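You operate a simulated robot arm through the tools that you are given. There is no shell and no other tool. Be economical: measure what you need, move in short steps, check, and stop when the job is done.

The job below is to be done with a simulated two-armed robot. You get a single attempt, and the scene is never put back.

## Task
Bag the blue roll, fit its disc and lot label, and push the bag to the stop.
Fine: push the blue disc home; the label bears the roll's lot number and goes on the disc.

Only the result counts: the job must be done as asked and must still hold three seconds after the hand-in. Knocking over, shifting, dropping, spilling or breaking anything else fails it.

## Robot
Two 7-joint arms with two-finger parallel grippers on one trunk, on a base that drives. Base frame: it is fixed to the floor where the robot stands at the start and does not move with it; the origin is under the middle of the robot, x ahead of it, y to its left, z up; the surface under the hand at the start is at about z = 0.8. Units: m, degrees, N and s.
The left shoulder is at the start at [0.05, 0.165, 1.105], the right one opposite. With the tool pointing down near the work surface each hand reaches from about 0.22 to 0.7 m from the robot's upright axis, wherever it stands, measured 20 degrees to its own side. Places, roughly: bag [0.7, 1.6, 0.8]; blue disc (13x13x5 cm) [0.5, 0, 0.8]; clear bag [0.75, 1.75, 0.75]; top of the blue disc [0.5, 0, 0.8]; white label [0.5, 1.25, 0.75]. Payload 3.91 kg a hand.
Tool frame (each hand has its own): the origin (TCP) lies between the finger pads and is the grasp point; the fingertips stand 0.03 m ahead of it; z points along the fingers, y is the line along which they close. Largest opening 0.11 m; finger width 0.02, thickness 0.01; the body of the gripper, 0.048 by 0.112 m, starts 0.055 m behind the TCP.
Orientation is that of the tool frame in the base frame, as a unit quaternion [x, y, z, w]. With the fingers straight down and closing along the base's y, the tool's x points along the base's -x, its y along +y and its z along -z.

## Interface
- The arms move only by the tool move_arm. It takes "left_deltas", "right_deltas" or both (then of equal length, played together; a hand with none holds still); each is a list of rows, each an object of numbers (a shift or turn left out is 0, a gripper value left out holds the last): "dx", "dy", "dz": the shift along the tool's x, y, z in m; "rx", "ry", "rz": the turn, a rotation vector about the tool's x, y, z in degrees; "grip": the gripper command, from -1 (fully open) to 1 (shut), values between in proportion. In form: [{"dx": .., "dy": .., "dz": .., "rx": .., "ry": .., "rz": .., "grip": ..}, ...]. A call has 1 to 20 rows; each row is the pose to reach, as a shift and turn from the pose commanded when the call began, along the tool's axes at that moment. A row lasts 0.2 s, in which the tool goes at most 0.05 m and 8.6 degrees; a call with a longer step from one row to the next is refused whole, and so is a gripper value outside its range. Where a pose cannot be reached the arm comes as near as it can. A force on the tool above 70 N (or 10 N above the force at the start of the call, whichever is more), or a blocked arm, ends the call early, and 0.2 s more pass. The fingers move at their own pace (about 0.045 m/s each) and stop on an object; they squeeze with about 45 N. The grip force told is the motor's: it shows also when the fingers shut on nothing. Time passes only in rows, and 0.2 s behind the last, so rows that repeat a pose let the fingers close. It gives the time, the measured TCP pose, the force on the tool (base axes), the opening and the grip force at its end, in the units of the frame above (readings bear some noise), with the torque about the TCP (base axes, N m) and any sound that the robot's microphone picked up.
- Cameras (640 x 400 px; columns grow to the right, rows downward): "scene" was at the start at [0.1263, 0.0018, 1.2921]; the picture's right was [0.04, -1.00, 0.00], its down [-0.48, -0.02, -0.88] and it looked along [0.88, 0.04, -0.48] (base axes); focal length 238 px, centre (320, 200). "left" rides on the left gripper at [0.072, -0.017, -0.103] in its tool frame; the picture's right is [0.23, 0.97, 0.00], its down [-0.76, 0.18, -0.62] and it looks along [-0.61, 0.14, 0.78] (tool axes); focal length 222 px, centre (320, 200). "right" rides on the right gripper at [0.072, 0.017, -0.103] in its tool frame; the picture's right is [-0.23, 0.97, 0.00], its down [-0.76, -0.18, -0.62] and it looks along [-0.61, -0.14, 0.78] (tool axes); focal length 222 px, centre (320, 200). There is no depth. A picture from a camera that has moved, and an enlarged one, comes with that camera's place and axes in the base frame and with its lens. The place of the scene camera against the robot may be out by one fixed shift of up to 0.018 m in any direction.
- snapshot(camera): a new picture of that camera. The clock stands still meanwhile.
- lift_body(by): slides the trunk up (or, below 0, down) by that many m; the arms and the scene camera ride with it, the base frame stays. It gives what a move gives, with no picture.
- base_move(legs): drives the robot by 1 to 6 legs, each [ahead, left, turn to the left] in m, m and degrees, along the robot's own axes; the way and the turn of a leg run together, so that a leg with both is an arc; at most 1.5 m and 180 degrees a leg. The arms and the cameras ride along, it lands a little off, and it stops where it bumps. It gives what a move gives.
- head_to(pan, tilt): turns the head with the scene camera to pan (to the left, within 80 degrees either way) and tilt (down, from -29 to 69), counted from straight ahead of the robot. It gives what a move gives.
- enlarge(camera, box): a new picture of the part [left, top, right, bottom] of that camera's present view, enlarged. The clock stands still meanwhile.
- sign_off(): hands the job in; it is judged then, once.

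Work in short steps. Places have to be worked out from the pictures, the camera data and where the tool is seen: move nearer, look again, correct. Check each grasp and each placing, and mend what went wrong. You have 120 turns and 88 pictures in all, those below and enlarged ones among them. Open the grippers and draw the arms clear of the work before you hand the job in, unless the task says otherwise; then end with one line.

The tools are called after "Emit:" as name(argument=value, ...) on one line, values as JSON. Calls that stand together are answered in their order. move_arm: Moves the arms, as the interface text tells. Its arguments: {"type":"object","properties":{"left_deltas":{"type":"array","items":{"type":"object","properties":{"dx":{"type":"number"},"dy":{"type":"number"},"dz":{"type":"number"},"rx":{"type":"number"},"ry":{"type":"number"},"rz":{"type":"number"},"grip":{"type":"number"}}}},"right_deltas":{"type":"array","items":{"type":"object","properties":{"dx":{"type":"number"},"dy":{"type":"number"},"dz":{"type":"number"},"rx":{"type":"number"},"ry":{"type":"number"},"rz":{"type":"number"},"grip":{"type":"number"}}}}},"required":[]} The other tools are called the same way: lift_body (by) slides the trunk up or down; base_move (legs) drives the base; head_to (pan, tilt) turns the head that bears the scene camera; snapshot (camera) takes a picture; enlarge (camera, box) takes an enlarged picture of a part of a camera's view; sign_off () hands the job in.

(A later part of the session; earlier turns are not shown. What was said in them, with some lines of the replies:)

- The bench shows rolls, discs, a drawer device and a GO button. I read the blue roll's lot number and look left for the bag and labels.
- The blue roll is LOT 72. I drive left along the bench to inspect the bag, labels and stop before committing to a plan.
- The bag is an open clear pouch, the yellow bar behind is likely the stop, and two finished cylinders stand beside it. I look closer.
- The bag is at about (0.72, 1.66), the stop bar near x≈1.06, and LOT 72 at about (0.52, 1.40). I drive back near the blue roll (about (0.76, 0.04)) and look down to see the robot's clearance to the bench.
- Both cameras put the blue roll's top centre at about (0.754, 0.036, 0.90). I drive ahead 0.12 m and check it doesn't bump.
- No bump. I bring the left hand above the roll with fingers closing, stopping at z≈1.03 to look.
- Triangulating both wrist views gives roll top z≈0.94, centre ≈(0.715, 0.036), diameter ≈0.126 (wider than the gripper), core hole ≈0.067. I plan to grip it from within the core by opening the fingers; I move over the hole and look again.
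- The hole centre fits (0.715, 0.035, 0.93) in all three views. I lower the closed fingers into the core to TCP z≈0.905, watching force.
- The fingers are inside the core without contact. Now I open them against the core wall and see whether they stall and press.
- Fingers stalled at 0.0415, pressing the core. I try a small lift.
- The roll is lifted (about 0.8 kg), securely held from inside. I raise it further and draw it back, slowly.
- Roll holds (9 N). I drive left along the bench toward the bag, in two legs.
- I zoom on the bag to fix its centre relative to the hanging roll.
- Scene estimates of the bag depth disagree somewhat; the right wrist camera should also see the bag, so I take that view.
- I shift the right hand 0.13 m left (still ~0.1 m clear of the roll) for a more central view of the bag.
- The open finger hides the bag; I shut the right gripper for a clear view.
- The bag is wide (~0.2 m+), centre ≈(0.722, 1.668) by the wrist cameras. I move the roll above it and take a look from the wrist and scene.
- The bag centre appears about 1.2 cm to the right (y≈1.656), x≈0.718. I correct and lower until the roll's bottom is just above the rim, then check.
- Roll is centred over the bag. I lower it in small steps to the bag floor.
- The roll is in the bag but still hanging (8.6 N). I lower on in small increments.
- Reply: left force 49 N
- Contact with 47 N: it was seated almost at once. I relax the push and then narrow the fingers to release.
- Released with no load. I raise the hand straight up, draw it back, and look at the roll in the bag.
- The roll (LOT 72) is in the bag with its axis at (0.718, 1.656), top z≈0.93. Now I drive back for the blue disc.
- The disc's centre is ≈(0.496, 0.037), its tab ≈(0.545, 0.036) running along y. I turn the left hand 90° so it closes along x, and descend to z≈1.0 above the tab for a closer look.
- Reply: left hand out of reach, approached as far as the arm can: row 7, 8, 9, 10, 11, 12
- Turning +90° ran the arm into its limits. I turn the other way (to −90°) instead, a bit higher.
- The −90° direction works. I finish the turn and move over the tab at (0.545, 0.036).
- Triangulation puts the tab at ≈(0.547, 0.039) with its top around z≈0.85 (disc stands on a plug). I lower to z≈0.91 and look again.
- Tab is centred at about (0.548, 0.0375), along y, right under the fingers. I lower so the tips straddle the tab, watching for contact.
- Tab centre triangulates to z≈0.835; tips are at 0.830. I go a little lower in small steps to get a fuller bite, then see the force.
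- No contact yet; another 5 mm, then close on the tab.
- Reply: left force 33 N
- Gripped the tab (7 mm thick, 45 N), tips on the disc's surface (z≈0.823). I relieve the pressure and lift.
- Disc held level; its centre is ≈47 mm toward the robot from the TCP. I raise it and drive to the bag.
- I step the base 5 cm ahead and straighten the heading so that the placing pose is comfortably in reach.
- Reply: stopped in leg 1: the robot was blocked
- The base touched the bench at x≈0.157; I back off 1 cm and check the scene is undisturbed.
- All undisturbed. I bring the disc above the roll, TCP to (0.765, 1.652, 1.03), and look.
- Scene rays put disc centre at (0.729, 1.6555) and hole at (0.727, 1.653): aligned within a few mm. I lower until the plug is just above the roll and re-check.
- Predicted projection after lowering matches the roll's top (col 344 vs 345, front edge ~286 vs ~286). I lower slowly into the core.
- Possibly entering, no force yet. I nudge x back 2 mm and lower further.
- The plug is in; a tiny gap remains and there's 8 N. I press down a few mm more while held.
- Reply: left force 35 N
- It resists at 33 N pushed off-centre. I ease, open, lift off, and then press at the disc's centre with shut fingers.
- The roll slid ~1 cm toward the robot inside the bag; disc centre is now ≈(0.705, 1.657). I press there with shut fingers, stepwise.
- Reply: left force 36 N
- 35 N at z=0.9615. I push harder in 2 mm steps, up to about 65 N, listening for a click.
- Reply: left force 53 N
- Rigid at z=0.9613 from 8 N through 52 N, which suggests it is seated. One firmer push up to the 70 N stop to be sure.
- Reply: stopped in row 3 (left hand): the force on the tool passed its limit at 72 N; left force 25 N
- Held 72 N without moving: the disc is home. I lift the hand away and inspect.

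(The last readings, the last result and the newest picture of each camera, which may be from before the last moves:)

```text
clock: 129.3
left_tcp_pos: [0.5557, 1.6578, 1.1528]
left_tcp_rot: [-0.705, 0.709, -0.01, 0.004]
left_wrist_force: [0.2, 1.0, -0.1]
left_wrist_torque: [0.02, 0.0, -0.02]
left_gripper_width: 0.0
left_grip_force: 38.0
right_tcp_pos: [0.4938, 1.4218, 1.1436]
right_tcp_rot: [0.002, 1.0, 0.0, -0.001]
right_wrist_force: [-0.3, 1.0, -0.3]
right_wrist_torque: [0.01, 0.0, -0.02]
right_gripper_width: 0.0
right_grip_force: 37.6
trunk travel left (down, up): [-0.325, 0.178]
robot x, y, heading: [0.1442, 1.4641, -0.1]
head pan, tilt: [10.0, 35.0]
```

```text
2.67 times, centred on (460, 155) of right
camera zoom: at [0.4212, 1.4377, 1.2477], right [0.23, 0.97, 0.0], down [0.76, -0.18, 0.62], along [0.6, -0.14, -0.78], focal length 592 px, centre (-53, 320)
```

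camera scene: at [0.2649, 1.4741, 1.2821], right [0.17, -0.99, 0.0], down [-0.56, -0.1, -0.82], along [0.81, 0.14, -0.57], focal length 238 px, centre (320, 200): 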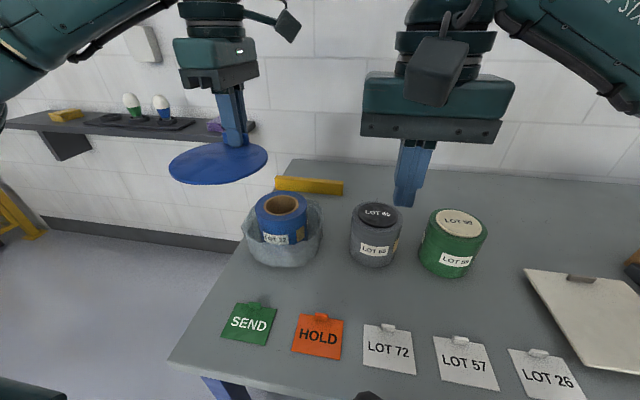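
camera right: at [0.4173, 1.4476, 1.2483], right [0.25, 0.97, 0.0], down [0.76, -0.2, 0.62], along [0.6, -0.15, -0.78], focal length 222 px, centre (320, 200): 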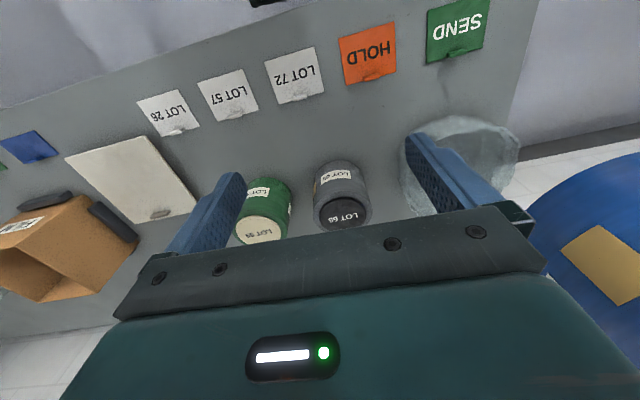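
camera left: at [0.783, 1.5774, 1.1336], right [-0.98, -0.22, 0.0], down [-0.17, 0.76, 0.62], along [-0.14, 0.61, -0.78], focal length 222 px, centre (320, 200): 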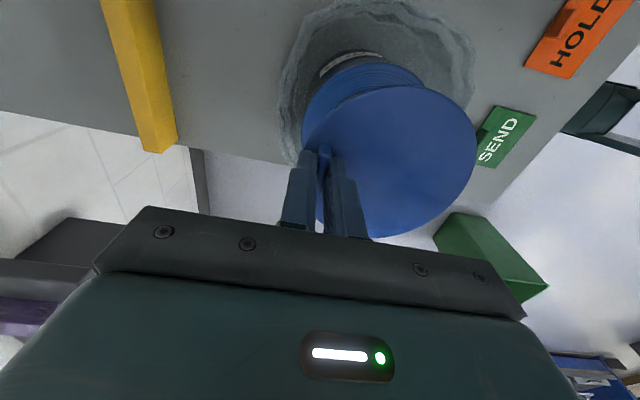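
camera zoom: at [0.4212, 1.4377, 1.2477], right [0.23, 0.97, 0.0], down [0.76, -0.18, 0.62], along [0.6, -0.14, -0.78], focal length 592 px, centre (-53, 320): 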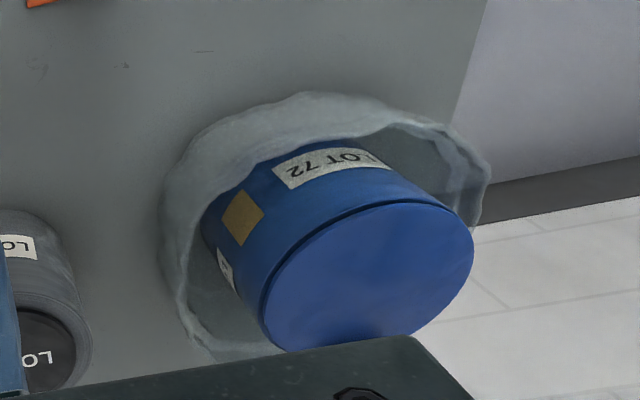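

The disc is seated flush. Next, the LOT 72 label: I drive 0.27 m right so it lies before the left hand.

Emit:
base_move(legs=[[-0.02, -0.27, 0]])

Emit:
snapshot(camera="left")

Emit:
head_to(pan=20, tilt=52)

Emit:
snapshot(camera="scene")

```text
clock: 132.3
left_tcp_pos: [0.5366, 1.382, 1.1523]
left_tcp_rot: [-0.705, 0.709, -0.01, 0.004]
left_wrist_force: [1.0, -0.4, 0.7]
left_wrist_torque: [-0.01, 0.02, -0.01]
left_gripper_width: 0.0
left_grip_force: 37.9
right_tcp_pos: [0.4733, 1.1467, 1.1455]
right_tcp_rot: [0.003, 1.0, 0.001, -0.001]
right_wrist_force: [-0.1, 0.3, 0.3]
right_wrist_torque: [0.01, 0.02, -0.05]
right_gripper_width: 0.0
right_grip_force: 37.7
trunk travel left (down, up): [-0.325, 0.178]
robot x, y, heading: [0.1206, 1.185, -0.2]
head pan, tilt: [10.0, 35.0]
```

```text
28 pictures are left
camera left: at [0.5508, 1.3108, 1.2577], right [-0.98, -0.22, -0.02], down [-0.18, 0.77, 0.61], along [-0.12, 0.6, -0.79], focal length 222 px, centre (320, 200)
```

left: 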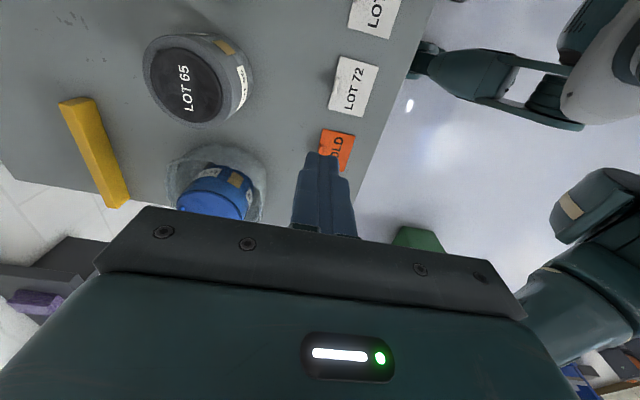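

```text
clock: 133.1
left_tcp_pos: [0.536, 1.3824, 1.1525]
left_tcp_rot: [-0.704, 0.71, -0.011, 0.004]
left_wrist_force: [0.2, 0.3, -0.1]
left_wrist_torque: [0.03, 0.01, 0.0]
left_gripper_width: 0.0
left_grip_force: 37.8
right_tcp_pos: [0.4716, 1.1468, 1.1439]
right_tcp_rot: [0.004, 1.0, 0.001, 0.0]
right_wrist_force: [0.3, 0.2, 0.2]
right_wrist_torque: [-0.03, 0.0, 0.0]
right_gripper_width: 0.0
right_grip_force: 37.7
trunk travel left (down, up): [-0.325, 0.178]
robot x, y, heading: [0.1232, 1.1894, -0.2]
head pan, tilt: [20.0, 52.0]
```

```text
27 pictures are left
camera scene: at [0.2285, 1.2107, 1.2577], right [0.34, -0.94, 0.0], down [-0.74, -0.27, -0.62], along [0.58, 0.21, -0.79], focal length 238 px, centre (320, 200)
```

scene: 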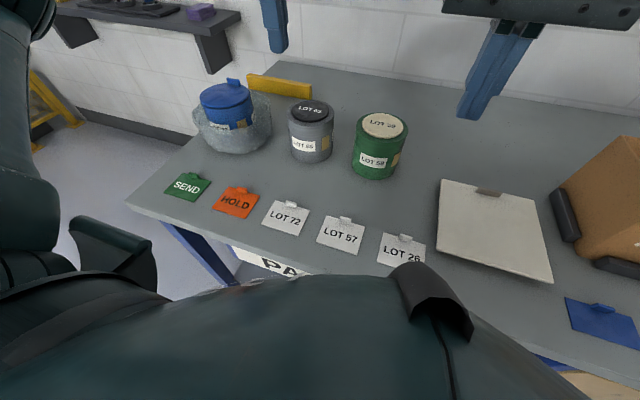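

Label tab is near (0.518, 1.378). I go over it, correcting the ~1.3° tool tilt, opening to ~5 cm, and look from z≈0.93.

Emit:
move_arm(left_deltas=[{"dy": 0.005, "dz": 0.03, "rx": -1.17, "ry": -0.5, "grip": 0.2}, {"dy": 0.01, "dz": 0.07, "rx": -1.17, "ry": -0.5}, {"dy": 0.015, "dz": 0.11, "rx": -1.17, "ry": -0.5}, {"dy": 0.017, "dx": 0.002, "dz": 0.15, "rx": -1.17, "ry": -0.5}, {"dy": 0.017, "dx": 0.002, "dz": 0.19, "rx": -1.17, "ry": -0.5}, {"dy": 0.017, "dx": 0.002, "dz": 0.22, "rx": -1.17, "ry": -0.5}, {"dy": 0.017, "dx": 0.002, "dz": 0.22, "rx": -1.17, "ry": -0.5}])

Emit:
snapshot(camera="left")

```text
clock: 134.7
left_tcp_pos: [0.5236, 1.3786, 0.9329]
left_tcp_rot: [-0.704, 0.71, -0.001, 0.001]
left_wrist_force: [-0.4, -0.4, -0.5]
left_wrist_torque: [0.02, 0.02, -0.02]
left_gripper_width: 0.0441
left_grip_force: 0.0
right_tcp_pos: [0.472, 1.1464, 1.1439]
right_tcp_rot: [0.003, 1.0, 0.0, 0.0]
right_wrist_force: [-0.3, 0.4, -0.6]
right_wrist_torque: [-0.01, 0.02, 0.0]
right_gripper_width: 0.0
right_grip_force: 37.7
trunk travel left (down, up): [-0.325, 0.178]
robot x, y, heading: [0.1187, 1.1858, -0.1]
head pan, tilt: [20.0, 52.0]
```

```text
26 pictures are left
camera left: at [0.5405, 1.3065, 1.037], right [-0.98, -0.22, 0.0], down [-0.17, 0.76, 0.62], along [-0.14, 0.61, -0.78], focal length 222 px, centre (320, 200)
```

left: 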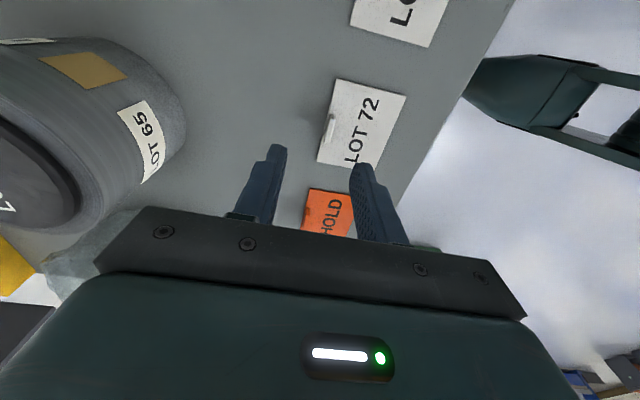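

The tab sits at ≈(0.511, 1.388), along y; the label is ~9×7 cm centred at (0.479, 1.387). I align and lower to z≈0.85.

Emit:
move_arm(left_deltas=[{"dy": 0.0125, "dx": -0.0095, "dz": 0.02}, {"dy": 0.0125, "dx": -0.0095, "dz": 0.05}, {"dy": 0.0125, "dx": -0.0095, "dz": 0.073}, {"dy": 0.0125, "dx": -0.0095, "dz": 0.083}, {"dy": 0.0125, "dx": -0.0095, "dz": 0.083}])

Emit:
snapshot(camera="left")

```text
clock: 135.9
left_tcp_pos: [0.5113, 1.3885, 0.8492]
left_tcp_rot: [-0.705, 0.709, 0.0, 0.0]
left_wrist_force: [0.1, 0.3, 0.3]
left_wrist_torque: [0.03, 0.03, 0.0]
left_gripper_width: 0.0441
left_grip_force: 0.0
right_tcp_pos: [0.4717, 1.1475, 1.1445]
right_tcp_rot: [0.003, 1.0, 0.001, -0.001]
right_wrist_force: [0.5, 0.5, -0.3]
right_wrist_torque: [0.02, 0.01, 0.01]
right_gripper_width: 0.0
right_grip_force: 37.6
trunk travel left (down, up): [-0.325, 0.178]
robot x, y, heading: [0.1225, 1.1857, 0.0]
head pan, tilt: [20.0, 52.0]
```

```text
25 pictures are left
camera left: at [0.5278, 1.3161, 0.9535], right [-0.98, -0.22, 0.0], down [-0.17, 0.76, 0.62], along [-0.14, 0.61, -0.78], focal length 222 px, centre (320, 200)
```

left: 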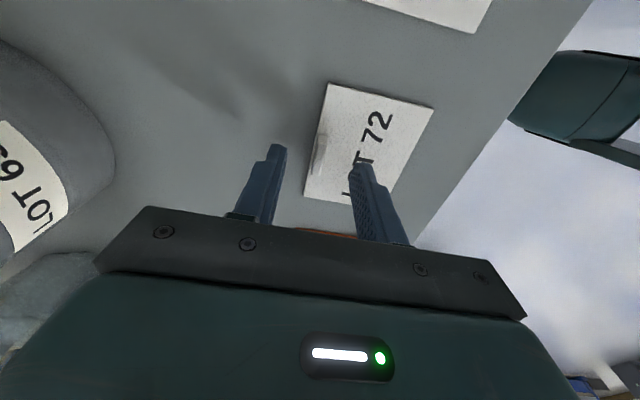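

Tab confirmed at (0.512, 1.389, z≈0.81). I lower to just above the bench and close.

Emit:
move_arm(left_deltas=[{"dz": 0.006}, {"dz": 0.011}, {"dz": 0.013}, {"dz": 0.013}])

```text
clock: 136.9
left_tcp_pos: [0.512, 1.3885, 0.8352]
left_tcp_rot: [-0.705, 0.709, 0.0, 0.0]
left_wrist_force: [0.6, -0.1, 0.4]
left_wrist_torque: [-0.03, 0.02, -0.01]
left_gripper_width: 0.0442
left_grip_force: 0.1
right_tcp_pos: [0.4721, 1.1463, 1.1435]
right_tcp_rot: [0.004, 1.0, 0.001, -0.001]
right_wrist_force: [1.2, 0.1, -0.6]
right_wrist_torque: [0.03, 0.03, 0.0]
right_gripper_width: 0.0
right_grip_force: 37.7
trunk travel left (down, up): [-0.325, 0.178]
robot x, y, heading: [0.1195, 1.1898, -0.3]
head pan, tilt: [20.0, 52.0]
```

Tips are at z≈0.805, no contact. I close on the tab and lift a little.

Emit:
move_arm(left_deltas=[{"dz": 0.001, "grip": 1}, {"dz": 0.001}, {"dz": 0.001}, {"dz": 0.001}, {"dz": 0.001}, {"dz": -0.02}, {"dz": -0.05}, {"dz": -0.09}, {"dz": -0.09}])

Emit:
snapshot(camera="left")

```text
clock: 138.9
left_tcp_pos: [0.5095, 1.3906, 0.9267]
left_tcp_rot: [-0.705, 0.709, 0.0, 0.001]
left_wrist_force: [0.3, -0.7, 0.1]
left_wrist_torque: [0.0, 0.01, -0.01]
left_gripper_width: 0.0053
left_grip_force: 44.8
right_tcp_pos: [0.4721, 1.147, 1.1446]
right_tcp_rot: [0.004, 1.0, 0.0, -0.001]
right_wrist_force: [0.5, -0.1, 0.8]
right_wrist_torque: [0.01, 0.0, 0.02]
right_gripper_width: 0.0002
right_grip_force: 37.7
trunk travel left (down, up): [-0.325, 0.178]
robot x, y, heading: [0.1229, 1.1889, -0.1]
head pan, tilt: [20.0, 52.0]
```

```text
24 pictures are left
camera left: at [0.5275, 1.3176, 1.03], right [-0.98, -0.22, 0.0], down [-0.17, 0.76, 0.62], along [-0.14, 0.61, -0.78], focal length 222 px, centre (320, 200)
```

left: 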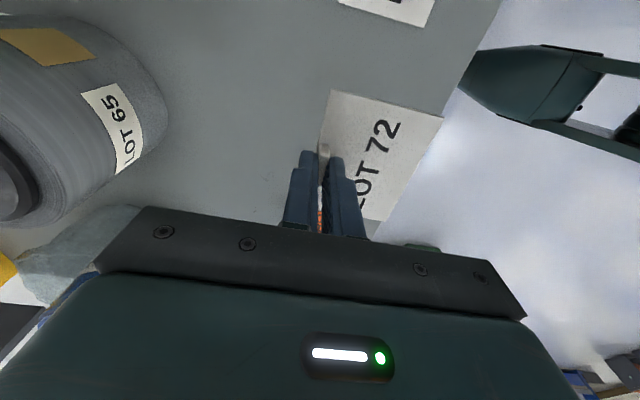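

The LOT 72 label is held level. I raise it and drive back before the bag.

Emit:
move_arm(left_deltas=[{"dz": -0.04}, {"dz": -0.08}, {"dz": -0.12}, {"dz": -0.16}, {"dz": -0.2}, {"dz": -0.2}])

Emit:
base_move(legs=[[0.02, 0.27, 0]])

Emit:
head_to(pan=10, tilt=35)

Emit:
enlarge(camera="scene", box=[200, 130, 340, 260])

```text
clock: 140.3
left_tcp_pos: [0.5126, 1.3899, 1.1259]
left_tcp_rot: [-0.705, 0.709, 0.0, 0.001]
left_wrist_force: [-0.2, -0.3, -0.8]
left_wrist_torque: [0.03, 0.01, 0.02]
left_gripper_width: 0.0052
left_grip_force: 45.7
right_tcp_pos: [0.473, 1.1477, 1.1438]
right_tcp_rot: [0.004, 1.0, -0.001, -0.001]
right_wrist_force: [1.0, -1.0, 0.9]
right_wrist_torque: [-0.02, 0.0, 0.0]
right_gripper_width: 0.0
right_grip_force: 37.9
trunk travel left (down, up): [-0.325, 0.178]
robot x, y, heading: [0.1224, 1.1938, 0.0]
head pan, tilt: [20.0, 52.0]
```

```text
clock: 143.3
left_tcp_pos: [0.5357, 1.6564, 1.1252]
left_tcp_rot: [-0.703, 0.711, 0.0, 0.0]
left_wrist_force: [-0.8, -0.4, 0.2]
left_wrist_torque: [0.0, 0.0, 0.02]
left_gripper_width: 0.0051
left_grip_force: 45.3
right_tcp_pos: [0.4949, 1.4166, 1.144]
right_tcp_rot: [0.005, 1.0, 0.001, 0.0]
right_wrist_force: [-1.1, -1.0, 0.4]
right_wrist_torque: [0.01, 0.0, -0.01]
right_gripper_width: 0.0
right_grip_force: 37.8
trunk travel left (down, up): [-0.325, 0.178]
robot x, y, heading: [0.1402, 1.4591, -0.5]
head pan, tilt: [20.0, 52.0]
```

```text
clock: 144.1
left_tcp_pos: [0.5361, 1.6557, 1.1263]
left_tcp_rot: [-0.702, 0.712, 0.0, 0.0]
left_wrist_force: [-0.7, 0.0, -0.4]
left_wrist_torque: [0.01, 0.01, 0.02]
left_gripper_width: 0.0049
left_grip_force: 45.1
right_tcp_pos: [0.4934, 1.4146, 1.1437]
right_tcp_rot: [0.006, 1.0, 0.001, -0.001]
right_wrist_force: [0.8, -0.3, 0.0]
right_wrist_torque: [-0.02, -0.02, -0.01]
right_gripper_width: 0.0001
right_grip_force: 37.8
trunk travel left (down, up): [-0.325, 0.178]
robot x, y, heading: [0.1449, 1.461, -0.6]
head pan, tilt: [10.0, 35.0]
```

```text
3.08 times, centred on (270, 195) of scene
camera zoom: at [0.2663, 1.4696, 1.282], right [0.17, -0.99, 0.0], down [-0.57, -0.1, -0.82], along [0.81, 0.14, -0.57], focal length 731 px, centre (474, 215)
```

zoom: 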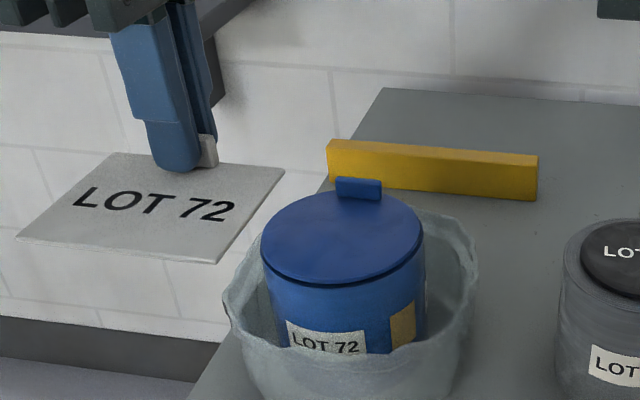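

Disc centre remains ≈(0.706, 1.656). I bring the label over it, TCP to (0.733, 1.656, 1.0), and check from the wrist camera.

Emit:
move_arm(left_deltas=[{"dy": -0.035}, {"dy": -0.07}, {"dy": -0.105}, {"dy": -0.14, "dz": 0.02}, {"dy": -0.175, "dz": 0.05}, {"dy": -0.197, "dx": -0.002, "dz": 0.08}, {"dy": -0.197, "dx": -0.002, "dz": 0.105}, {"dy": -0.197, "dx": -0.002, "dz": 0.125}, {"dy": -0.197, "dx": -0.002, "dz": 0.125}])

Emit:
snapshot(camera="left")

Emit:
enlarge(camera="scene", box=[220, 150, 330, 250])

```text
clock: 146.1
left_tcp_pos: [0.7324, 1.6567, 1.001]
left_tcp_rot: [-0.703, 0.711, 0.0, 0.001]
left_wrist_force: [-0.1, 0.6, -0.3]
left_wrist_torque: [0.02, 0.0, -0.04]
left_gripper_width: 0.0053
left_grip_force: 44.7
right_tcp_pos: [0.4933, 1.4159, 1.1437]
right_tcp_rot: [0.005, 1.0, 0.001, -0.001]
right_wrist_force: [-0.7, -0.6, -0.1]
right_wrist_torque: [-0.01, 0.03, -0.01]
right_gripper_width: 0.0
right_grip_force: 37.2
trunk travel left (down, up): [-0.325, 0.178]
robot x, y, heading: [0.142, 1.453, -0.2]
head pan, tilt: [10.0, 35.0]
```

```text
22 pictures are left
camera left: at [0.7496, 1.5833, 1.1052], right [-0.98, -0.22, 0.0], down [-0.17, 0.76, 0.62], along [-0.13, 0.61, -0.78], focal length 222 px, centre (320, 200)
```

left: 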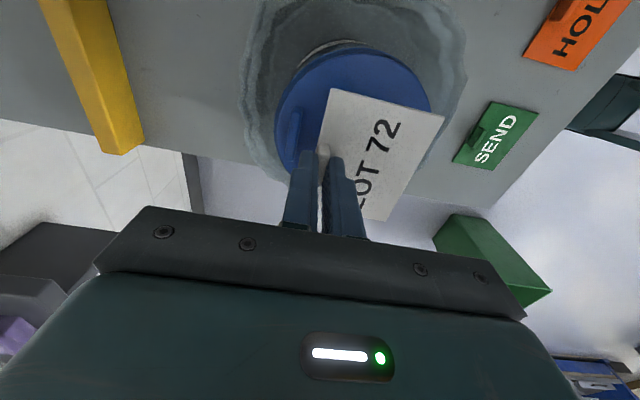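

```text
4.00 times, centred on (275, 200) of scene
camera zoom: at [0.2662, 1.4695, 1.2821], right [0.17, -0.99, 0.0], down [-0.57, -0.09, -0.82], along [0.81, 0.14, -0.57], focal length 950 px, centre (500, 200)
```

zoom: 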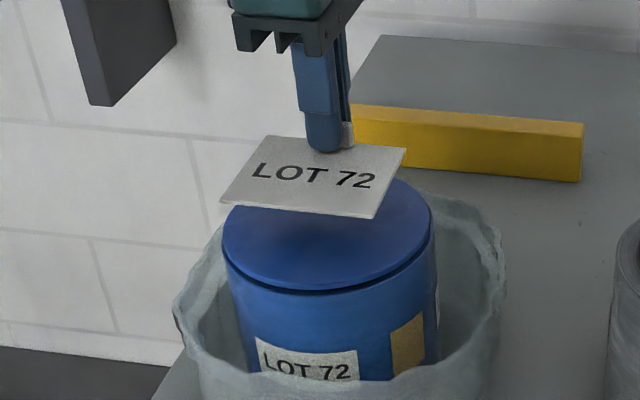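

Disc tab is at x≈0.756, so its centre ≈0.709; my outer finger will clear the disc tab by ~4 mm if I shift 3 mm further. I shift slightly and lower to near contact.

Emit:
move_arm(left_deltas=[{"dy": -0.003, "dx": 0.002, "dz": 0.012}, {"dy": -0.003, "dx": 0.002, "dz": 0.024}, {"dy": -0.003, "dx": 0.002, "dz": 0.03}, {"dy": -0.003, "dx": 0.002, "dz": 0.033}, {"dy": -0.003, "dx": 0.002, "dz": 0.033}])

Emit:
snapshot(camera="left")

Emit:
enlarge(camera="scene", box=[220, 150, 330, 250])

```text
clock: 147.3
left_tcp_pos: [0.7353, 1.6542, 0.9677]
left_tcp_rot: [-0.703, 0.711, -0.001, 0.001]
left_wrist_force: [0.4, -0.6, 0.7]
left_wrist_torque: [0.01, 0.0, -0.04]
left_gripper_width: 0.0055
left_grip_force: 44.5
right_tcp_pos: [0.494, 1.4159, 1.1441]
right_tcp_rot: [0.005, 1.0, 0.0, 0.0]
right_wrist_force: [0.3, -0.1, -0.3]
right_wrist_torque: [-0.01, 0.02, -0.02]
right_gripper_width: 0.0
right_grip_force: 37.8
trunk travel left (down, up): [-0.325, 0.178]
robot x, y, heading: [0.142, 1.4584, -0.6]
head pan, tilt: [10.0, 35.0]
```

```text
20 pictures are left
camera left: at [0.7529, 1.5815, 1.0714], right [-0.98, -0.22, 0.0], down [-0.17, 0.76, 0.62], along [-0.13, 0.61, -0.78], focal length 222 px, centre (320, 200)
```

left: 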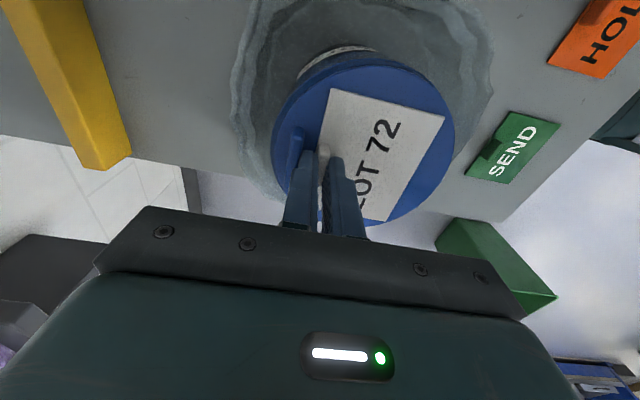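

```text
4.00 times, centred on (275, 200) of scene
camera zoom: at [0.2663, 1.4696, 1.2821], right [0.17, -0.99, 0.0], down [-0.57, -0.1, -0.82], along [0.81, 0.14, -0.57], focal length 950 px, centre (500, 200)
```

zoom: 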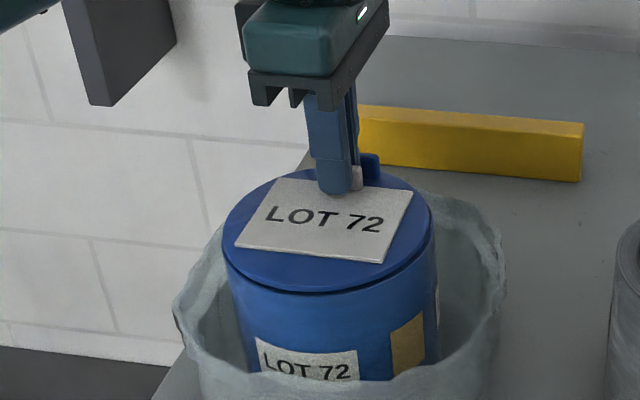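

Label sits nicely over the disc. I shift it 3 mm back for finger clearance and lower to contact in 1–2 mm steps.

Emit:
move_arm(left_deltas=[{"dy": 0.003}, {"dy": 0.003, "dz": 0.002}, {"dy": 0.003, "dz": 0.003}, {"dy": 0.003, "dz": 0.004}, {"dy": 0.003, "dz": 0.004}])

```text
clock: 148.5
left_tcp_pos: [0.7336, 1.6549, 0.9656]
left_tcp_rot: [-0.702, 0.712, -0.001, 0.002]
left_wrist_force: [4.6, 3.3, 16.6]
left_wrist_torque: [0.15, 0.16, -0.07]
left_gripper_width: 0.0052
left_grip_force: 44.2
right_tcp_pos: [0.4921, 1.416, 1.1441]
right_tcp_rot: [0.006, 1.0, 0.001, 0.0]
right_wrist_force: [0.5, 0.1, 0.4]
right_wrist_torque: [-0.03, 0.01, -0.02]
right_gripper_width: 0.0
right_grip_force: 38.1
trunk travel left (down, up): [-0.325, 0.178]
robot x, y, heading: [0.1435, 1.4572, -0.3]
head pan, tilt: [10.0, 35.0]
```

Contact, 17 N: the label lies on the disc. I ease 2 mm, open the fingers just a few mm and lift straight off.

Emit:
move_arm(left_deltas=[{"dz": -0.0015}, {"dz": -0.0015, "grip": 0.8}, {"dz": -0.0015}, {"dz": -0.0015}, {"dz": -0.006}, {"dz": -0.015}, {"dz": -0.03}, {"dz": -0.05}, {"dz": -0.05}])

Emit:
enlarge(camera="scene", box=[220, 150, 330, 250])

```text
clock: 150.5
left_tcp_pos: [0.7323, 1.6551, 1.0125]
left_tcp_rot: [-0.702, 0.712, 0.0, 0.0]
left_wrist_force: [0.1, 0.2, -0.5]
left_wrist_torque: [-0.01, 0.01, -0.03]
left_gripper_width: 0.0111
left_grip_force: 0.0
right_tcp_pos: [0.4949, 1.4156, 1.1445]
right_tcp_rot: [0.006, 1.0, 0.001, -0.001]
right_wrist_force: [-0.4, 0.0, -0.6]
right_wrist_torque: [0.02, -0.02, 0.02]
right_gripper_width: 0.0001
right_grip_force: 38.0
trunk travel left (down, up): [-0.325, 0.178]
robot x, y, heading: [0.1458, 1.4574, -0.3]
head pan, tilt: [10.0, 35.0]
```

```text
4.00 times, centred on (275, 200) of scene
camera zoom: at [0.2663, 1.4696, 1.282], right [0.17, -0.99, 0.0], down [-0.57, -0.1, -0.82], along [0.81, 0.14, -0.57], focal length 950 px, centre (500, 200)
```

zoom: 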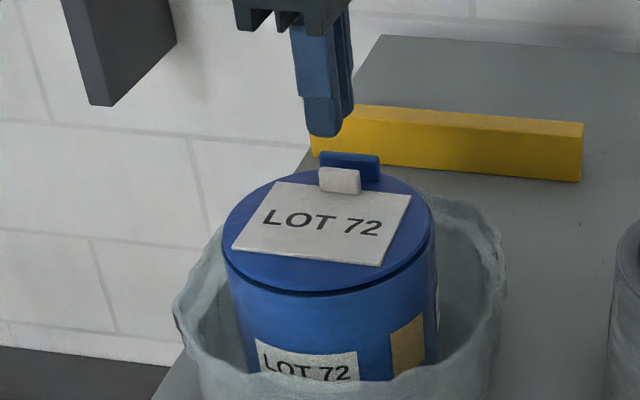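

The label lies on the disc. Next the push: I raise, draw back to x≈0.57, turn the hand back so the opened fingers form two contact points across y.

Emit:
move_arm(left_deltas=[{"dz": -0.03}, {"dz": -0.07}, {"dz": -0.11}, {"dz": -0.14, "dy": 0.02}, {"dz": -0.14, "dy": 0.05, "rz": 8.5}, {"dz": -0.14, "dy": 0.08, "rz": 17}, {"dz": -0.14, "dy": 0.11, "rz": 25.5}, {"dz": -0.14, "dy": 0.14, "rz": 34}, {"dz": -0.14, "dy": 0.163, "rz": 42.5}, {"dz": -0.14, "dy": 0.163, "rz": 51}, {"dz": -0.14, "dy": 0.163, "rz": 59.5, "grip": -0.4}, {"dz": -0.14, "dy": 0.163, "rz": 68}, {"dz": -0.14, "dy": 0.163, "rz": 76.5}, {"dz": -0.14, "dy": 0.163, "rz": 85}, {"dz": -0.14, "dy": 0.163, "rz": 90.5}, {"dz": -0.14, "dy": 0.163, "rz": 90.5}])

Emit:
snapshot(camera="left")

```text
clock: 153.9
left_tcp_pos: [0.5707, 1.657, 1.1533]
left_tcp_rot: [0.011, 1.0, 0.0, 0.0]
left_wrist_force: [0.0, -0.3, -0.3]
left_wrist_torque: [-0.02, 0.04, 0.01]
left_gripper_width: 0.0769
left_grip_force: 0.1
right_tcp_pos: [0.4938, 1.4144, 1.1445]
right_tcp_rot: [0.005, 1.0, 0.001, -0.001]
right_wrist_force: [-0.7, 0.5, -0.1]
right_wrist_torque: [-0.02, 0.0, -0.01]
right_gripper_width: 0.0001
right_grip_force: 37.5
trunk travel left (down, up): [-0.325, 0.178]
robot x, y, heading: [0.1447, 1.457, -0.4]
head pan, tilt: [10.0, 35.0]
```

```text
17 pictures are left
camera left: at [0.4978, 1.641, 1.2578], right [-0.2, 0.98, 0.0], down [0.77, 0.16, 0.62], along [0.61, 0.13, -0.78], focal length 222 px, centre (320, 200)
```

left: 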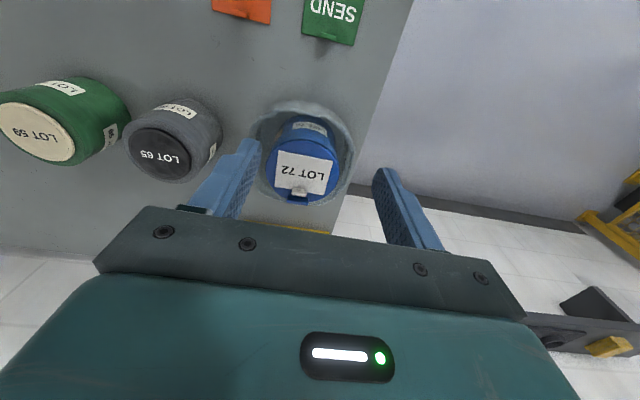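

Bag's near rim is at x≈0.60, centre y≈1.649; the SEND tab ends near x≈0.525. I descend at x≈0.567, y≈1.649 into the gap, to tip height ≈0.815.

Emit:
move_arm(left_deltas=[{"dx": 0.004, "dy": -0.008, "dz": 0.04}, {"dx": 0.004, "dy": -0.008, "dz": 0.085}, {"dx": 0.004, "dy": -0.008, "dz": 0.13}, {"dx": 0.004, "dy": -0.008, "dz": 0.175}, {"dx": 0.004, "dy": -0.008, "dz": 0.22}, {"dx": 0.004, "dy": -0.008, "dz": 0.25}, {"dx": 0.004, "dy": -0.008, "dz": 0.28}, {"dx": 0.004, "dy": -0.008, "dz": 0.3}, {"dx": 0.004, "dy": -0.008, "dz": 0.308}, {"dx": 0.004, "dy": -0.008, "dz": 0.308}])

Emit:
snapshot(camera="scene")

Emit:
snapshot(camera="left")

```text
clock: 156.1
left_tcp_pos: [0.5665, 1.6485, 0.8476]
left_tcp_rot: [0.01, 1.0, 0.001, 0.0]
left_wrist_force: [-0.2, 0.3, -1.5]
left_wrist_torque: [0.02, 0.01, 0.02]
left_gripper_width: 0.0769
left_grip_force: 0.0
right_tcp_pos: [0.4938, 1.4158, 1.1445]
right_tcp_rot: [0.006, 1.0, 0.001, 0.0]
right_wrist_force: [-0.2, 0.6, -0.1]
right_wrist_torque: [0.01, -0.01, 0.02]
right_gripper_width: 0.0002
right_grip_force: 38.1
trunk travel left (down, up): [-0.325, 0.178]
robot x, y, heading: [0.1458, 1.4597, -0.7]
head pan, tilt: [10.0, 35.0]
```

```text
16 pictures are left
camera scene: at [0.2663, 1.4696, 1.2821], right [0.17, -0.99, 0.0], down [-0.57, -0.1, -0.82], along [0.81, 0.14, -0.57], focal length 238 px, centre (320, 200)
```

scene: 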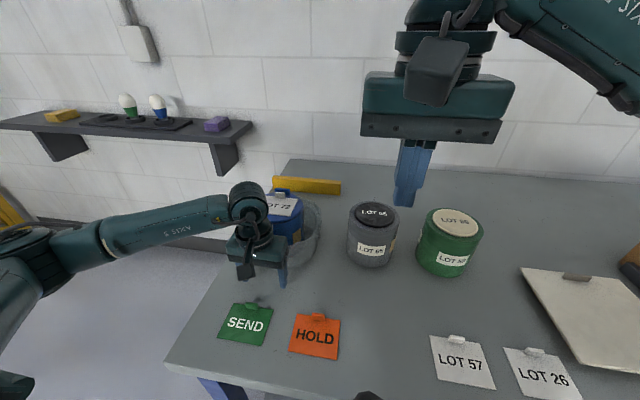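

```text
15 pictures are left
camera left: at [0.4939, 1.6324, 0.9501], right [-0.21, 0.98, 0.0], down [0.76, 0.16, 0.62], along [0.61, 0.13, -0.78], focal length 222 px, centre (320, 200)
```

left: 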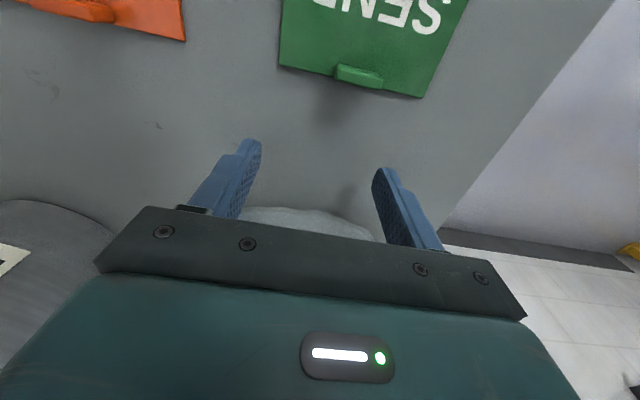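

Clear gap, fingers flank the bag's centreline. I push slowly ahead, first about 9 cm, watching forces.

Emit:
move_arm(left_deltas=[{"dz": 0.004, "dx": -0.01}, {"dz": 0.004, "dx": -0.018}, {"dz": 0.004, "dx": -0.026}, {"dz": 0.004, "dx": -0.034}, {"dz": 0.004, "dx": -0.042}, {"dz": 0.004, "dx": -0.05}, {"dz": 0.004, "dx": -0.058}, {"dz": 0.004, "dx": -0.066}, {"dz": 0.004, "dx": -0.074}, {"dz": 0.004, "dx": -0.082}, {"dz": 0.004, "dx": -0.09}, {"dz": 0.004, "dx": -0.09}])

Emit:
enlarge(camera="scene", box=[200, 140, 400, 280])

```text
clock: 158.7
left_tcp_pos: [0.6557, 1.6456, 0.8408]
left_tcp_rot: [0.01, 1.0, 0.0, 0.001]
left_wrist_force: [-2.5, 0.4, -0.2]
left_wrist_torque: [-0.03, -0.11, 0.0]
left_gripper_width: 0.0769
left_grip_force: 0.1
right_tcp_pos: [0.4928, 1.4163, 1.1437]
right_tcp_rot: [0.007, 1.0, 0.0, -0.002]
right_wrist_force: [0.9, -0.6, 0.3]
right_wrist_torque: [0.01, 0.0, 0.01]
right_gripper_width: 0.0
right_grip_force: 37.6
trunk travel left (down, up): [-0.325, 0.178]
robot x, y, heading: [0.1397, 1.4571, -0.6]
head pan, tilt: [10.0, 35.0]
```

```text
2.86 times, centred on (300, 210) of scene
camera zoom: at [0.2661, 1.4696, 1.2821], right [0.17, -0.99, 0.0], down [-0.57, -0.1, -0.82], along [0.81, 0.14, -0.57], focal length 679 px, centre (377, 171)
```

zoom: 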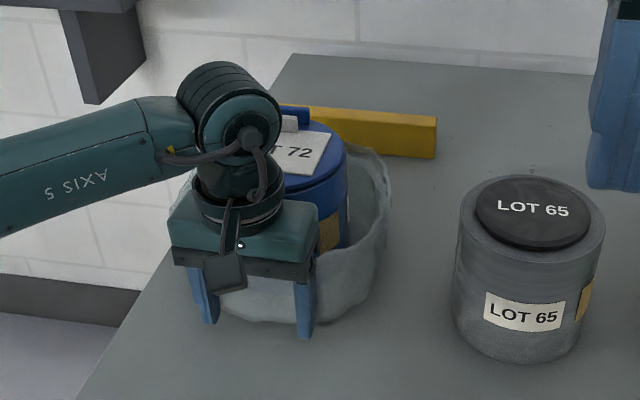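

The bag slides easily (2.5 N). I push on, with a slight y correction.

Emit:
move_arm(left_deltas=[{"dx": -0.008}, {"dx": -0.016, "dy": 0.001}, {"dx": -0.024, "dy": 0.001}, {"dx": -0.032, "dy": 0.001}, {"dx": -0.04, "dy": 0.001}, {"dx": -0.048, "dy": 0.001}, {"dx": -0.056, "dy": 0.001}, {"dx": -0.064, "dy": 0.001}, {"dx": -0.07, "dy": 0.001}, {"dx": -0.07, "dy": 0.001}])

Emit:
enlarge(camera="scene", box=[200, 140, 400, 280])

```text
clock: 160.9
left_tcp_pos: [0.7252, 1.6459, 0.8415]
left_tcp_rot: [0.009, 1.0, 0.001, 0.0]
left_wrist_force: [-3.2, 0.5, 2.3]
left_wrist_torque: [0.01, -0.28, 0.02]
left_gripper_width: 0.0774
left_grip_force: 0.6
right_tcp_pos: [0.4921, 1.4157, 1.1442]
right_tcp_rot: [0.006, 1.0, 0.001, -0.001]
right_wrist_force: [0.0, -0.9, -0.1]
right_wrist_torque: [-0.01, -0.01, -0.02]
right_gripper_width: 0.0
right_grip_force: 37.9
trunk travel left (down, up): [-0.325, 0.178]
robot x, y, heading: [0.1411, 1.4604, -0.7]
head pan, tilt: [10.0, 35.0]
```

```text
2.86 times, centred on (300, 210) of scene
camera zoom: at [0.2657, 1.4695, 1.2821], right [0.17, -0.99, 0.0], down [-0.57, -0.09, -0.82], along [0.81, 0.14, -0.57], focal length 679 px, centre (377, 171)
```

zoom: 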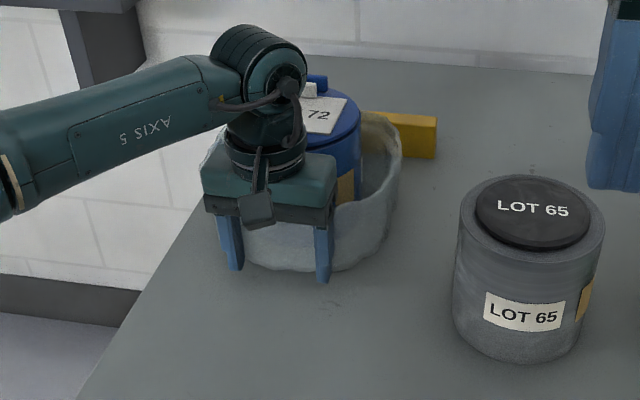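

The bag nears the bar. I continue in 4 mm rows and watch for a force rise.

Emit:
move_arm(left_deltas=[{"dx": -0.004}, {"dx": -0.008}, {"dx": -0.012}, {"dx": -0.016}, {"dx": -0.02}, {"dx": -0.02}])

```text
clock: 162.3
left_tcp_pos: [0.7458, 1.6457, 0.8422]
left_tcp_rot: [0.01, 1.0, 0.001, 0.0]
left_wrist_force: [-4.4, 0.4, -0.5]
left_wrist_torque: [-0.03, -0.1, 0.01]
left_gripper_width: 0.077
left_grip_force: 0.3
right_tcp_pos: [0.495, 1.4152, 1.143]
right_tcp_rot: [0.006, 1.0, 0.001, 0.0]
right_wrist_force: [-0.4, -0.1, 0.1]
right_wrist_torque: [0.0, 0.02, -0.02]
right_gripper_width: 0.0001
right_grip_force: 37.4
trunk travel left (down, up): [-0.325, 0.178]
robot x, y, heading: [0.149, 1.4605, -0.8]
head pan, tilt: [10.0, 35.0]
```

Still sliding (4 N). I take a look and advance another 12 mm.

Emit:
move_arm(left_deltas=[{"dx": -0.003}, {"dx": -0.006}, {"dx": -0.009}, {"dx": -0.012}, {"dx": -0.012}])

Emit:
enlarge(camera="scene", box=[230, 140, 350, 260])

Emit:
snapshot(camera="right")

```text
clock: 163.5
left_tcp_pos: [0.7583, 1.6446, 0.8409]
left_tcp_rot: [0.011, 1.0, 0.0, 0.0]
left_wrist_force: [-1.7, 0.1, -1.2]
left_wrist_torque: [0.01, -0.09, 0.03]
left_gripper_width: 0.0774
left_grip_force: 0.5
right_tcp_pos: [0.4938, 1.4159, 1.1435]
right_tcp_rot: [0.007, 1.0, 0.0, -0.001]
right_wrist_force: [0.1, 1.2, 0.4]
right_wrist_torque: [-0.02, 0.03, 0.01]
right_gripper_width: 0.0001
right_grip_force: 38.1
trunk travel left (down, up): [-0.325, 0.178]
robot x, y, heading: [0.144, 1.46, -0.5]
head pan, tilt: [10.0, 35.0]
```

```text
3.33 times, centred on (290, 200) of scene
camera zoom: at [0.2662, 1.4696, 1.2821], right [0.17, -0.99, 0.0], down [-0.57, -0.1, -0.82], along [0.81, 0.14, -0.57], focal length 792 px, centre (420, 200)
```

zoom: 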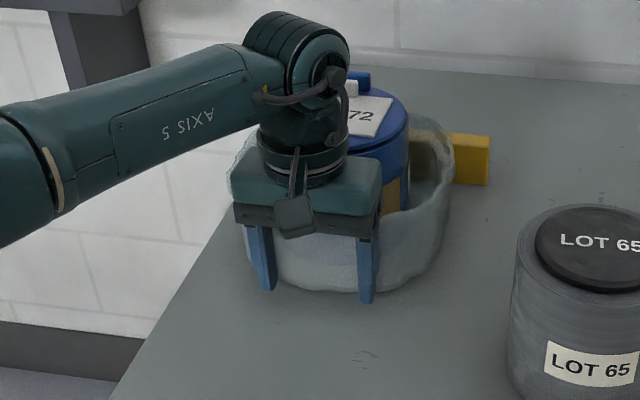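

```text
11 pictures are left
camera right: at [0.4215, 1.432, 1.2478], right [0.24, 0.97, 0.0], down [0.76, -0.19, 0.62], along [0.6, -0.15, -0.78], focal length 222 px, centre (320, 200)
```

right: 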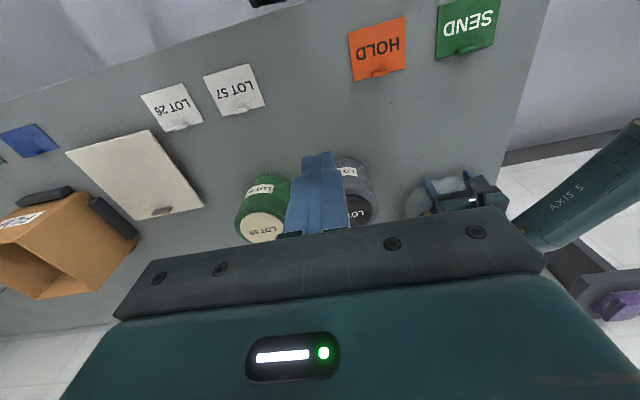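

Not yet at the stop. I advance by another 20 mm in 3 mm rows, no pictures, feeling for the stop.

Emit:
move_arm(left_deltas=[{"dx": -0.003}, {"dx": -0.006}, {"dx": -0.009}, {"dx": -0.012}, {"dx": -0.015}, {"dx": -0.015}])

```text
clock: 164.9
left_tcp_pos: [0.7711, 1.644, 0.8426]
left_tcp_rot: [0.012, 1.0, 0.0, 0.0]
left_wrist_force: [-15.2, -2.5, -3.1]
left_wrist_torque: [0.19, -0.46, -0.15]
left_gripper_width: 0.0794
left_grip_force: 2.6
right_tcp_pos: [0.4929, 1.414, 1.1431]
right_tcp_rot: [0.006, 1.0, 0.001, 0.0]
right_wrist_force: [-0.2, -0.6, 1.5]
right_wrist_torque: [-0.02, 0.03, -0.01]
right_gripper_width: 0.0
right_grip_force: 38.0
trunk travel left (down, up): [-0.325, 0.178]
robot x, y, heading: [0.1484, 1.46, -0.3]
head pan, tilt: [10.0, 35.0]
```

Force jumped to 15 N with the TCP lagging: the bag has met the stop. I verify with a picture.

Emit:
enlarge(camera="scene", box=[230, 140, 350, 260])

```text
3.33 times, centred on (290, 200) of scene
camera zoom: at [0.2651, 1.4694, 1.2822], right [0.17, -0.99, 0.0], down [-0.56, -0.09, -0.82], along [0.81, 0.14, -0.57], focal length 792 px, centre (420, 200)
```

zoom: 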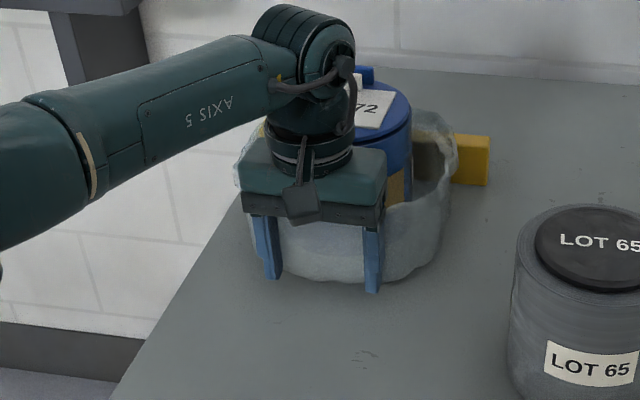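

The bag rests against the bar. I draw the hand straight back and then up, and inspect.

Emit:
move_arm(left_deltas=[{"dx": 0.006}, {"dx": 0.02}, {"dx": 0.04}, {"dx": 0.07}, {"dx": 0.1}, {"dx": 0.12, "dz": -0.03}, {"dx": 0.12, "dz": -0.07}, {"dx": 0.12, "dz": -0.11}, {"dx": 0.12, "dz": -0.15}, {"dx": 0.12, "dz": -0.19}, {"dx": 0.12, "dz": -0.23}, {"dx": 0.12, "dz": -0.27}, {"dx": 0.14, "dz": -0.31}, {"dx": 0.16, "dz": -0.33}, {"dx": 0.16, "dz": -0.33}])

Emit:
snapshot(camera="left")

Emit:
enlarge(camera="scene", box=[230, 130, 350, 250])

```text
clock: 168.1
left_tcp_pos: [0.6125, 1.6464, 1.1723]
left_tcp_rot: [0.011, 1.0, 0.001, 0.0]
left_wrist_force: [-0.1, -0.2, -0.5]
left_wrist_torque: [-0.02, 0.0, 0.02]
left_gripper_width: 0.0772
left_grip_force: 0.0
right_tcp_pos: [0.4929, 1.4149, 1.1441]
right_tcp_rot: [0.006, 1.0, 0.001, 0.0]
right_wrist_force: [0.0, -0.7, 0.1]
right_wrist_torque: [-0.01, -0.01, -0.02]
right_gripper_width: 0.0
right_grip_force: 37.3
trunk travel left (down, up): [-0.325, 0.178]
robot x, y, heading: [0.1447, 1.4559, -0.3]
head pan, tilt: [10.0, 35.0]
```

```text
9 pictures are left
camera left: at [0.5406, 1.6326, 1.2759], right [-0.21, 0.98, 0.0], down [0.76, 0.16, 0.62], along [0.61, 0.13, -0.78], focal length 222 px, centre (320, 200)
```

left: 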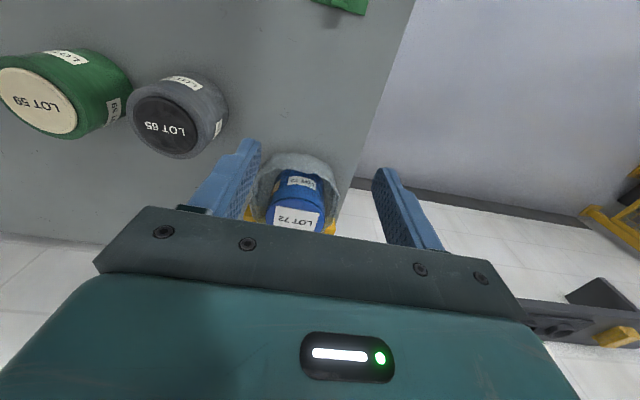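

```text
3.33 times, centred on (290, 190) of scene
camera zoom: at [0.2664, 1.4696, 1.282], right [0.17, -0.99, 0.0], down [-0.57, -0.1, -0.82], along [0.81, 0.14, -0.57], focal length 792 px, centre (420, 233)
```

zoom: 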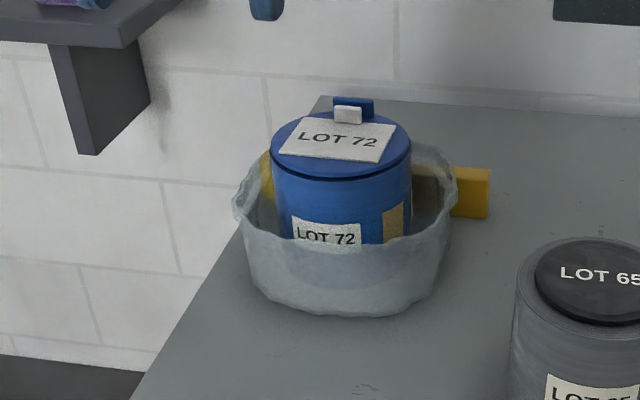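

Everything stands well. I bring the hand forward, high above, with fingers fully open, to check the bag/bar contact from above.

Emit:
move_arm(left_deltas=[{"dx": -0.04, "dz": -0.01, "grip": -1}, {"dx": -0.08, "dz": -0.01}, {"dx": -0.12, "dz": -0.01}, {"dx": -0.15, "dz": -0.01}, {"dx": -0.15, "dz": -0.01}])

Emit:
enlarge(camera="left", box=[200, 60, 420, 220])

```text
clock: 169.3
left_tcp_pos: [0.7488, 1.6444, 1.1739]
left_tcp_rot: [0.011, 1.0, 0.0, 0.001]
left_wrist_force: [0.6, 0.7, 0.7]
left_wrist_torque: [0.04, 0.01, 0.01]
left_gripper_width: 0.11
left_grip_force: 0.1
left hand out of reach, approached as far as the arm can: row 4, 5
right_tcp_pos: [0.4941, 1.4154, 1.1435]
right_tcp_rot: [0.006, 1.0, 0.001, -0.001]
right_wrist_force: [-0.2, -0.5, 0.6]
right_wrist_torque: [0.01, 0.02, -0.01]
right_gripper_width: 0.0003
right_grip_force: 37.5
trunk travel left (down, up): [-0.325, 0.178]
robot x, y, heading: [0.1467, 1.4574, -0.7]
head pan, tilt: [10.0, 35.0]
```

```text
2.50 times, centred on (310, 140) of left
camera zoom: at [0.677, 1.6295, 1.2772], right [-0.2, 0.98, 0.0], down [0.76, 0.16, 0.62], along [0.61, 0.13, -0.78], focal length 555 px, centre (345, 350)
```

zoom: 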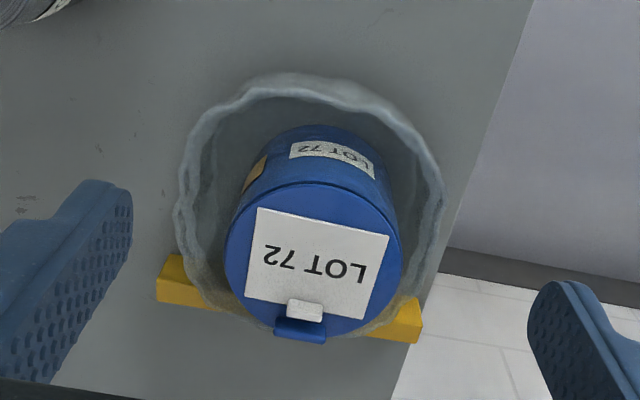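

The bag sits squarely against the bar, label upright on the disc. I draw both arms back, open the right gripper and back the robot away.

Emit:
move_arm(left_deltas=[{"dx": 0.04, "dz": -0.01}, {"dx": 0.08, "dz": -0.02}, {"dx": 0.12, "dz": -0.03}, {"dx": 0.16, "dz": -0.03}, {"dx": 0.2, "dz": -0.03}, {"dx": 0.2, "dz": -0.03}], right_deltas=[{"grip": -1}, {"grip": -1}, {"grip": -1}, {"grip": -1}, {"grip": -1}, {"grip": -1}])

Emit:
base_move(legs=[[-0.15, 0, 0]])

Emit:
snapshot(camera="scene")

```text
clock: 170.7
left_tcp_pos: [0.5498, 1.6487, 1.2041]
left_tcp_rot: [0.011, 1.0, 0.0, 0.0]
left_wrist_force: [0.2, 0.2, 0.7]
left_wrist_torque: [0.01, 0.01, -0.03]
left_gripper_width: 0.1099
left_grip_force: 0.1
right_tcp_pos: [0.4942, 1.4163, 1.1433]
right_tcp_rot: [0.006, 1.0, 0.0, -0.002]
right_wrist_force: [0.5, 0.1, 0.5]
right_wrist_torque: [0.0, 0.04, -0.03]
right_gripper_width: 0.11
right_grip_force: 0.1
trunk travel left (down, up): [-0.325, 0.178]
robot x, y, heading: [0.1411, 1.4575, -0.3]
head pan, tilt: [10.0, 35.0]
```

```text
clock: 172.1
left_tcp_pos: [0.3991, 1.6513, 1.2038]
left_tcp_rot: [0.011, 1.0, 0.0, 0.001]
left_wrist_force: [-0.6, -0.2, 0.4]
left_wrist_torque: [-0.01, 0.0, -0.04]
left_gripper_width: 0.11
left_grip_force: 0.0
right_tcp_pos: [0.3427, 1.4172, 1.1426]
right_tcp_rot: [0.005, 1.0, 0.001, 0.0]
right_wrist_force: [-0.2, -0.6, 0.4]
right_wrist_torque: [-0.01, -0.02, 0.02]
right_gripper_width: 0.1099
right_grip_force: 0.0
trunk travel left (down, up): [-0.325, 0.178]
robot x, y, heading: [-0.0074, 1.4566, -0.5]
head pan, tilt: [10.0, 35.0]
```

```text
6 pictures are left
camera scene: at [0.1154, 1.4708, 1.2822], right [0.17, -0.99, 0.0], down [-0.56, -0.09, -0.82], along [0.81, 0.14, -0.57], focal length 238 px, centre (320, 200)
```

scene: 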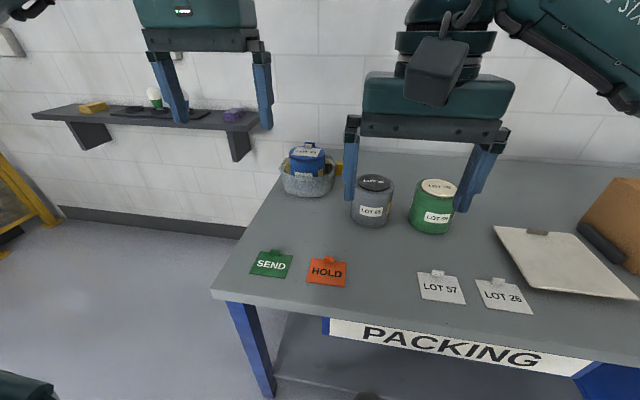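

Both arms are clear with the grippers open, and nothing else in view looks moved. I hand the job in.

Emit:
sign_off()

```text
The job is handed in.
```

The blue roll is in the bag with its disc pressed home and the LOT 72 label on the disc, and the bag has been pushed up against the stop.
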